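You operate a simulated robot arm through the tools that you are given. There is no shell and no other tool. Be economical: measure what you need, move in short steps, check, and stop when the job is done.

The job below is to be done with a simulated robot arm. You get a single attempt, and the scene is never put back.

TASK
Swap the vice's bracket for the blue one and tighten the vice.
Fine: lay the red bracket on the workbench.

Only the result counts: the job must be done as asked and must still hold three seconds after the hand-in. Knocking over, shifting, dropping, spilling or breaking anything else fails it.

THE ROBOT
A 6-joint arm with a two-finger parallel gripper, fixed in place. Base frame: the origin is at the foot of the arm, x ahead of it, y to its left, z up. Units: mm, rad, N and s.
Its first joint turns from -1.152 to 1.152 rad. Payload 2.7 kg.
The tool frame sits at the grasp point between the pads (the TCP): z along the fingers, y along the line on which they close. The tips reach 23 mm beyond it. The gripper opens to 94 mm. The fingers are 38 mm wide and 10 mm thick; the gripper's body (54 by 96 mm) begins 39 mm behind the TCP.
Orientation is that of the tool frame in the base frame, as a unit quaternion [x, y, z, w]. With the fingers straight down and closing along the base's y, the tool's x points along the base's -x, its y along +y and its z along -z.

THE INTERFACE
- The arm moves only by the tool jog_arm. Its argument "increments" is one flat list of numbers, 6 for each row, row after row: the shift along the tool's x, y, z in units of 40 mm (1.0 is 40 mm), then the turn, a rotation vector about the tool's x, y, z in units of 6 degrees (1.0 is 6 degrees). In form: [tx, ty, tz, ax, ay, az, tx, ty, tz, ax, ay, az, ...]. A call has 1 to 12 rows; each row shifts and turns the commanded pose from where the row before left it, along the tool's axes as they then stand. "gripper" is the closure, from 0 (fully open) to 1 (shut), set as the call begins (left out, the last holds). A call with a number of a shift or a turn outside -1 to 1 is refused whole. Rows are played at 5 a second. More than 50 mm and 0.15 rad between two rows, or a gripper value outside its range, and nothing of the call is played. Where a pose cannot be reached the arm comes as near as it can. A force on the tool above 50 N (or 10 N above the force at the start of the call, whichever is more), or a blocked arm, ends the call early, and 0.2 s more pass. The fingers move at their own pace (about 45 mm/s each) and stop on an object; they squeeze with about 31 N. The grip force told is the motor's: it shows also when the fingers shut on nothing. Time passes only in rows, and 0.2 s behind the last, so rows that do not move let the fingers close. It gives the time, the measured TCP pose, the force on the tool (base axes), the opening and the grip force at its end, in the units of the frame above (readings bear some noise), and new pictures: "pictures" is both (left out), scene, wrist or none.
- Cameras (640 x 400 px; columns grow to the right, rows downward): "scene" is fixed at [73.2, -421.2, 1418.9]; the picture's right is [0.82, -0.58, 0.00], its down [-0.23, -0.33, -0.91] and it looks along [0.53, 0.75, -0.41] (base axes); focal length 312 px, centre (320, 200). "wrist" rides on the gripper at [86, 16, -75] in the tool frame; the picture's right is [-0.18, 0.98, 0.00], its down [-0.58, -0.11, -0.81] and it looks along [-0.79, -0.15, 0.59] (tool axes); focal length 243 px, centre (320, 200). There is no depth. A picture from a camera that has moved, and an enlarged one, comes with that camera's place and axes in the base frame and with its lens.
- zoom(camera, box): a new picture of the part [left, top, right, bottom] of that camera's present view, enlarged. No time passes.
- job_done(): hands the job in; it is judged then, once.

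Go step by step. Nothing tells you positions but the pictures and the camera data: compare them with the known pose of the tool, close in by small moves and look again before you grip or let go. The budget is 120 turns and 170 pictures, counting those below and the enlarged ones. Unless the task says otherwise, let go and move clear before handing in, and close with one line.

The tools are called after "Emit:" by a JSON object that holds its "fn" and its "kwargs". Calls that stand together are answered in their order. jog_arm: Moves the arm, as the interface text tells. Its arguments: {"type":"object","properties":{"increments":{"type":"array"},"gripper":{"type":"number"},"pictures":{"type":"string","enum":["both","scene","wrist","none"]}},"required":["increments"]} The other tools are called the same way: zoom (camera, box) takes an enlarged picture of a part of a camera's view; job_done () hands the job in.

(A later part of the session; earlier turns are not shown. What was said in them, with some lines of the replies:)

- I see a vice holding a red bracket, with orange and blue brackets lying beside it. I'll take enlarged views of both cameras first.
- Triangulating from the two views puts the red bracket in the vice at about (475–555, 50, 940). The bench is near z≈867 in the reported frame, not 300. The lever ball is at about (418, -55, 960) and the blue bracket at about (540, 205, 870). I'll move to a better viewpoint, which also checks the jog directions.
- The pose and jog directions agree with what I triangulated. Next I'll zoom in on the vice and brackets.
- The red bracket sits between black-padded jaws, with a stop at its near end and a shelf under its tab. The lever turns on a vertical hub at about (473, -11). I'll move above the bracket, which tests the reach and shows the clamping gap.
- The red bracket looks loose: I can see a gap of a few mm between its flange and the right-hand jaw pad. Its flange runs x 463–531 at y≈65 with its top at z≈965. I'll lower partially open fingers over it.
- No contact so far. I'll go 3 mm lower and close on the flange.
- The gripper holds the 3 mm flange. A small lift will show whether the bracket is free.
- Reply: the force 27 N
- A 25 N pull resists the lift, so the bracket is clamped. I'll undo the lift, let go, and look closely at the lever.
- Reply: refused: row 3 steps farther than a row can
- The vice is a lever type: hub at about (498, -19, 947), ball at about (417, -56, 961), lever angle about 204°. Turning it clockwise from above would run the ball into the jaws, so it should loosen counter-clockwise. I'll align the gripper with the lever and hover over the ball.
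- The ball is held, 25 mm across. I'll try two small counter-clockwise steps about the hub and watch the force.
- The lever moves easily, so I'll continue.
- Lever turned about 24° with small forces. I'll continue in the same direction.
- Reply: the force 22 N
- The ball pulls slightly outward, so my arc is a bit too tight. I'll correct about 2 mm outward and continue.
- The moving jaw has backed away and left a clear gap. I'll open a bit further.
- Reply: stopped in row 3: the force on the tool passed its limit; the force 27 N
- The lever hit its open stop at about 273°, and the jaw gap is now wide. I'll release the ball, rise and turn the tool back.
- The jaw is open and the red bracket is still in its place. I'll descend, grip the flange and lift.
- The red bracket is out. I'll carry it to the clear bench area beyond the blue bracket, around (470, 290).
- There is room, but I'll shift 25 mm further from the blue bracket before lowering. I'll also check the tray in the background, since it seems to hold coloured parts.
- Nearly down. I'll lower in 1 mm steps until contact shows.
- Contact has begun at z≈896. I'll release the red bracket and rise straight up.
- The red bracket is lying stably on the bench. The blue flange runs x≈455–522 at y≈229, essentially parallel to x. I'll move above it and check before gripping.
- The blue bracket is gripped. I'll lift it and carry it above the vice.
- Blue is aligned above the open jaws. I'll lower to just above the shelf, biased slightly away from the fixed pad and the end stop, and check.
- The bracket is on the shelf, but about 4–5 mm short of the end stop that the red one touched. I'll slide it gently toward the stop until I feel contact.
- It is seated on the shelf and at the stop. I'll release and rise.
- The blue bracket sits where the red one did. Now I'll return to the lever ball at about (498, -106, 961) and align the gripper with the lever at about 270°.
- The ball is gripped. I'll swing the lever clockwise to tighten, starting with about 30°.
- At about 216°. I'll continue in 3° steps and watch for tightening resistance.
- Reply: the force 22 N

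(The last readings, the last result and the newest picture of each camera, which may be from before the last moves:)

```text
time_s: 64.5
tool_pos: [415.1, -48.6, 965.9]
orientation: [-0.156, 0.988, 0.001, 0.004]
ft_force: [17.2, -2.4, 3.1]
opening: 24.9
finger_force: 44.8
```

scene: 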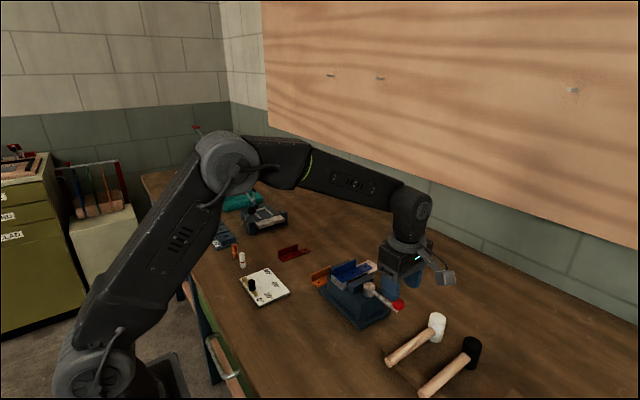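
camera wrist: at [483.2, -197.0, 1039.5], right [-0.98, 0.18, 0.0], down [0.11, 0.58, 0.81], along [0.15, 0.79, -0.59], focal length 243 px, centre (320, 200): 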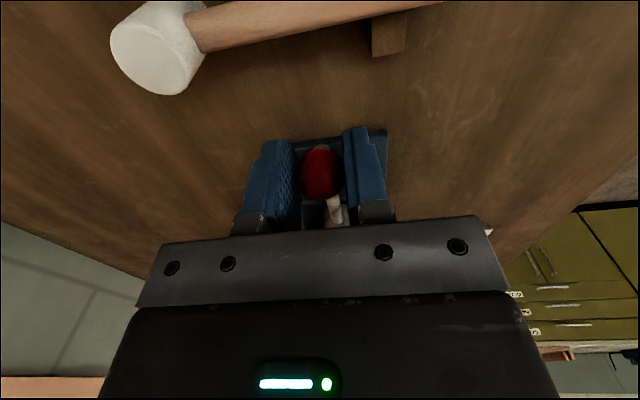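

Emit:
{"fn": "jog_arm", "kwargs": {"increments": [-0.02, 0.116, 0, 0, 0, 0.5, 0, 0, 0, 0, 0, 0], "pictures": "wrist"}}

Emit:
{"fn": "zoom", "kwargs": {"camera": "scene", "box": [315, 240, 415, 330]}}

```text
time_s: 65.2
tool_pos: [413.6, -47.3, 965.1]
orientation: [-0.13, 0.992, -0.002, 0.002]
ft_force: [15.3, -36.0, 5.7]
opening: 25.0
finger_force: 45.3
camera wrist: at [325.7, -55.4, 1039.4], right [-0.08, 1.0, 0.0], down [0.59, 0.05, 0.81], along [0.81, 0.06, -0.59], focal length 243 px, centre (320, 200)
```

wrist: 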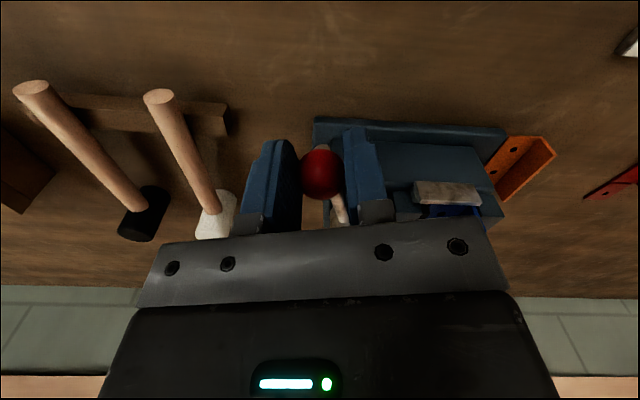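

```text
4.44 times, centred on (365, 285) of scene
camera zoom: at [73.5, -422.3, 1418.5], right [0.82, -0.58, 0.0], down [-0.23, -0.33, -0.91], along [0.53, 0.75, -0.41], focal length 1385 px, centre (120, -178)
```

zoom: 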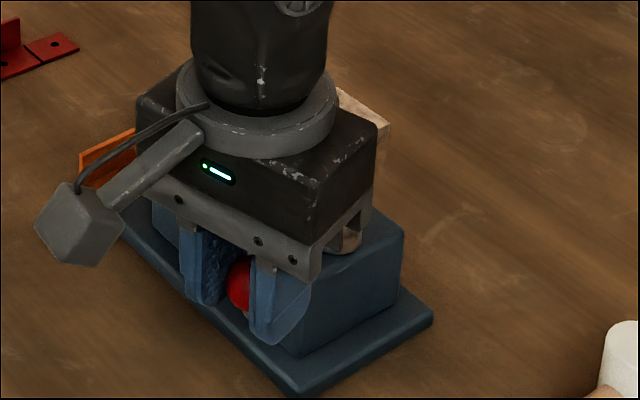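

Firm resistance of about 39 N now at roughly 198°: the jaw is on the bracket. I'll add one small final push, then let go and look.

Emit:
{"fn": "jog_arm", "kwargs": {"increments": [0, 0.04, 0, 0, 0, 0, 0, 0, 0, 0, 0, 0], "pictures": "none"}}

Emit:
{"fn": "jog_arm", "kwargs": {"increments": [0, 0, 0, 0, 0, 0, 0, 0, 0, 0, 0, 0, 0, 0, 0, 0, 0, 0, 0, 0, -0.4, 0, 0, 0, 0, 0, -1, 0, 0, 0, 0.3, 0, -1, 0, 0, 0, 0.8, 0, 0, 0, 0, 0, 0.8, 0, 0, 0, 0, 0, 0, 0, 0, 0, 0, 0], "gripper": 0.4}}

Emit:
{"fn": "zoom", "kwargs": {"camera": "scene", "box": [315, 240, 395, 330]}}

Emit:
{"fn": "zoom", "kwargs": {"camera": "wrist", "box": [260, 70, 500, 220]}}

```text
time_s: 65.8
tool_pos: [413.8, -47.0, 964.4]
orientation: [-0.129, 0.992, -0.002, 0.003]
ft_force: [19.5, -45.1, 0.7]
opening: 25.1
finger_force: 44.6
```

```text
time_s: 67.8
tool_pos: [338.7, -60.0, 1062.2]
orientation: [-0.13, 0.991, 0.001, 0.0]
ft_force: [-0.4, 0.0, -0.9]
opening: 56.5
finger_force: 0.1
camera wrist: at [249.9, -69.5, 1136.2], right [-0.08, 1.0, 0.0], down [0.59, 0.04, 0.81], along [0.8, 0.06, -0.59], focal length 243 px, centre (320, 200)
```

scene: 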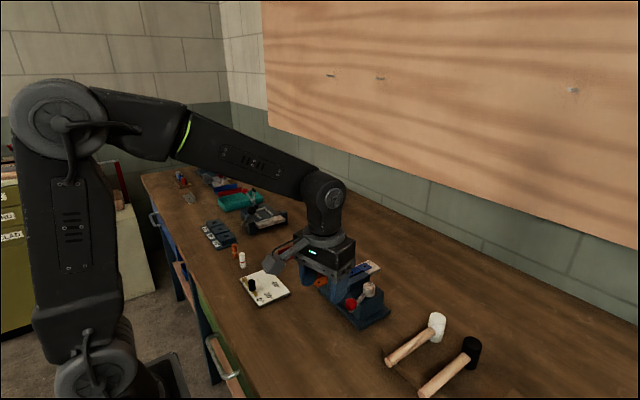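
wrist: 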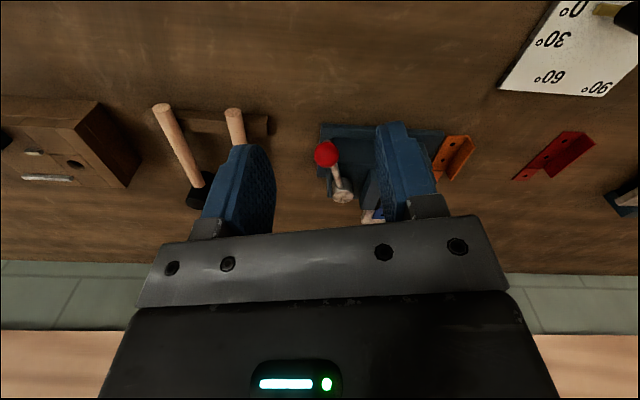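

```text
4.44 times, centred on (355, 285) of scene
camera zoom: at [73.2, -421.2, 1418.9], right [0.82, -0.58, 0.0], down [-0.23, -0.33, -0.91], along [0.53, 0.75, -0.41], focal length 1385 px, centre (164, -178)
```

zoom: 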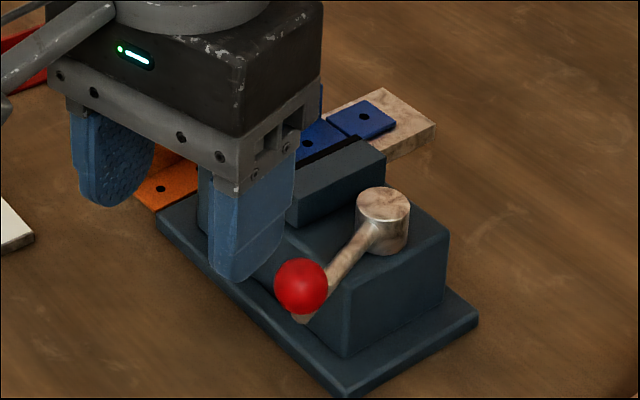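

```text
2.67 times, centred on (380, 145) of wrist
camera zoom: at [249.9, -69.5, 1136.2], right [-0.08, 1.0, 0.0], down [0.59, 0.04, 0.81], along [0.8, 0.06, -0.59], focal length 647 px, centre (160, 347)
```

zoom: 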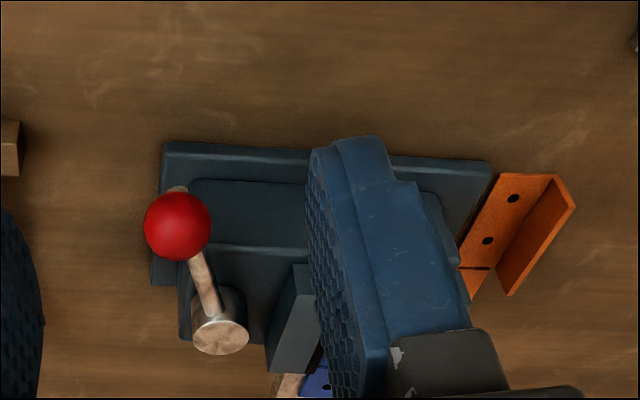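

The lever stays at about 199° after release. I'll back the arm away and take one last look at everything.

Emit:
{"fn": "jog_arm", "kwargs": {"increments": [0, 0, -1, 0, 0, 0, 0, 0, -1, 0, 0, 0, 0.6, 0, -0.8, 0, 0, 0, 0.6, 0, -0.8, 0, 0, 0, 0, 0, 0, 0, 0, 0]}}

Emit:
{"fn": "zoom", "kwargs": {"camera": "scene", "box": [250, 220, 410, 330]}}

Emit:
{"fn": "zoom", "kwargs": {"camera": "scene", "box": [315, 250, 395, 310]}}

```text
time_s: 69.0
tool_pos: [291.1, -73.7, 1207.6]
orientation: [-0.132, 0.991, 0.001, 0.0]
ft_force: [0.2, 0.1, 0.9]
opening: 56.3
finger_force: 0.0
camera wrist: at [203.4, -83.4, 1281.7], right [-0.08, 1.0, 0.0], down [0.59, 0.04, 0.81], along [0.8, 0.06, -0.59], focal length 243 px, centre (320, 200)
```

scene: 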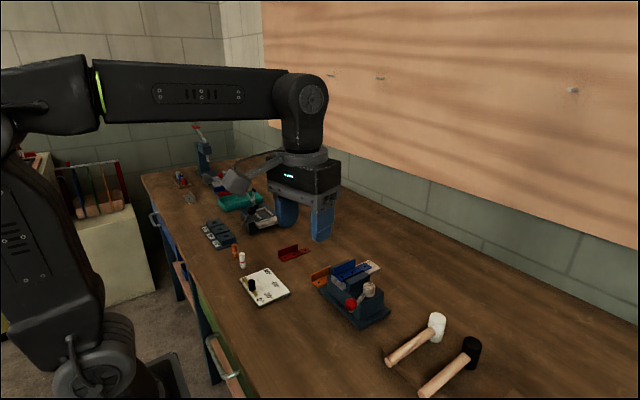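
wrist: 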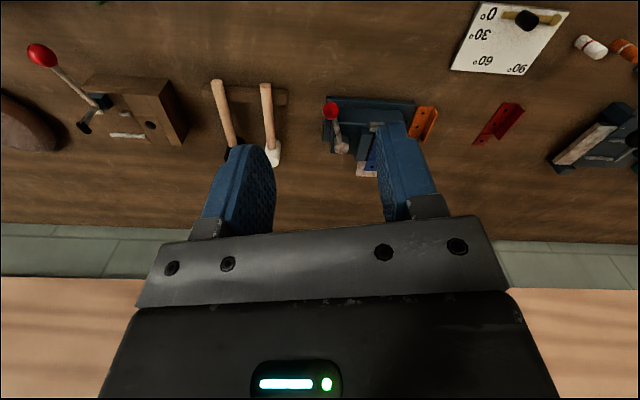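

```text
3.64 times, centred on (330, 275) of scene
camera zoom: at [73.2, -421.2, 1418.9], right [0.82, -0.58, 0.0], down [-0.23, -0.33, -0.91], along [0.53, 0.75, -0.41], focal length 1133 px, centre (284, -73)
```

zoom: 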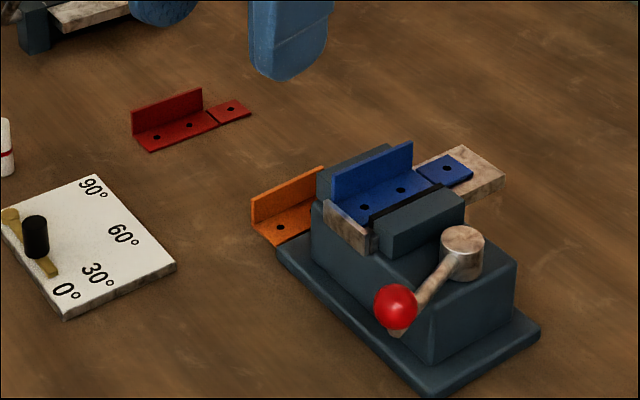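

```text
6.67 times, centred on (355, 280) of scene
camera zoom: at [73.2, -421.2, 1418.9], right [0.82, -0.58, 0.0], down [-0.23, -0.33, -0.91], along [0.53, 0.75, -0.41], focal length 2078 px, centre (87, -333)
```

zoom: 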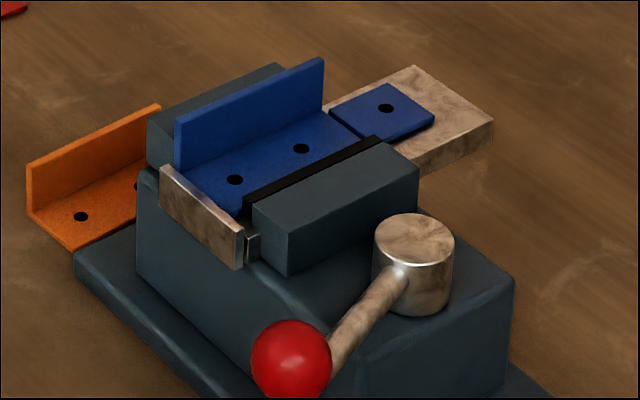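

The blue bracket is clamped against the pads with the lever closed. The red bracket lies on the bench, nothing else has moved, and the arm is clear, so I'm handing in.

Emit:
{"fn": "job_done", "kwargs": {}}

```text
The job is handed in.
```

The blue bracket is now clamped in the vice with the lever closed against firm resistance, and the red bracket is lying on the workbench.
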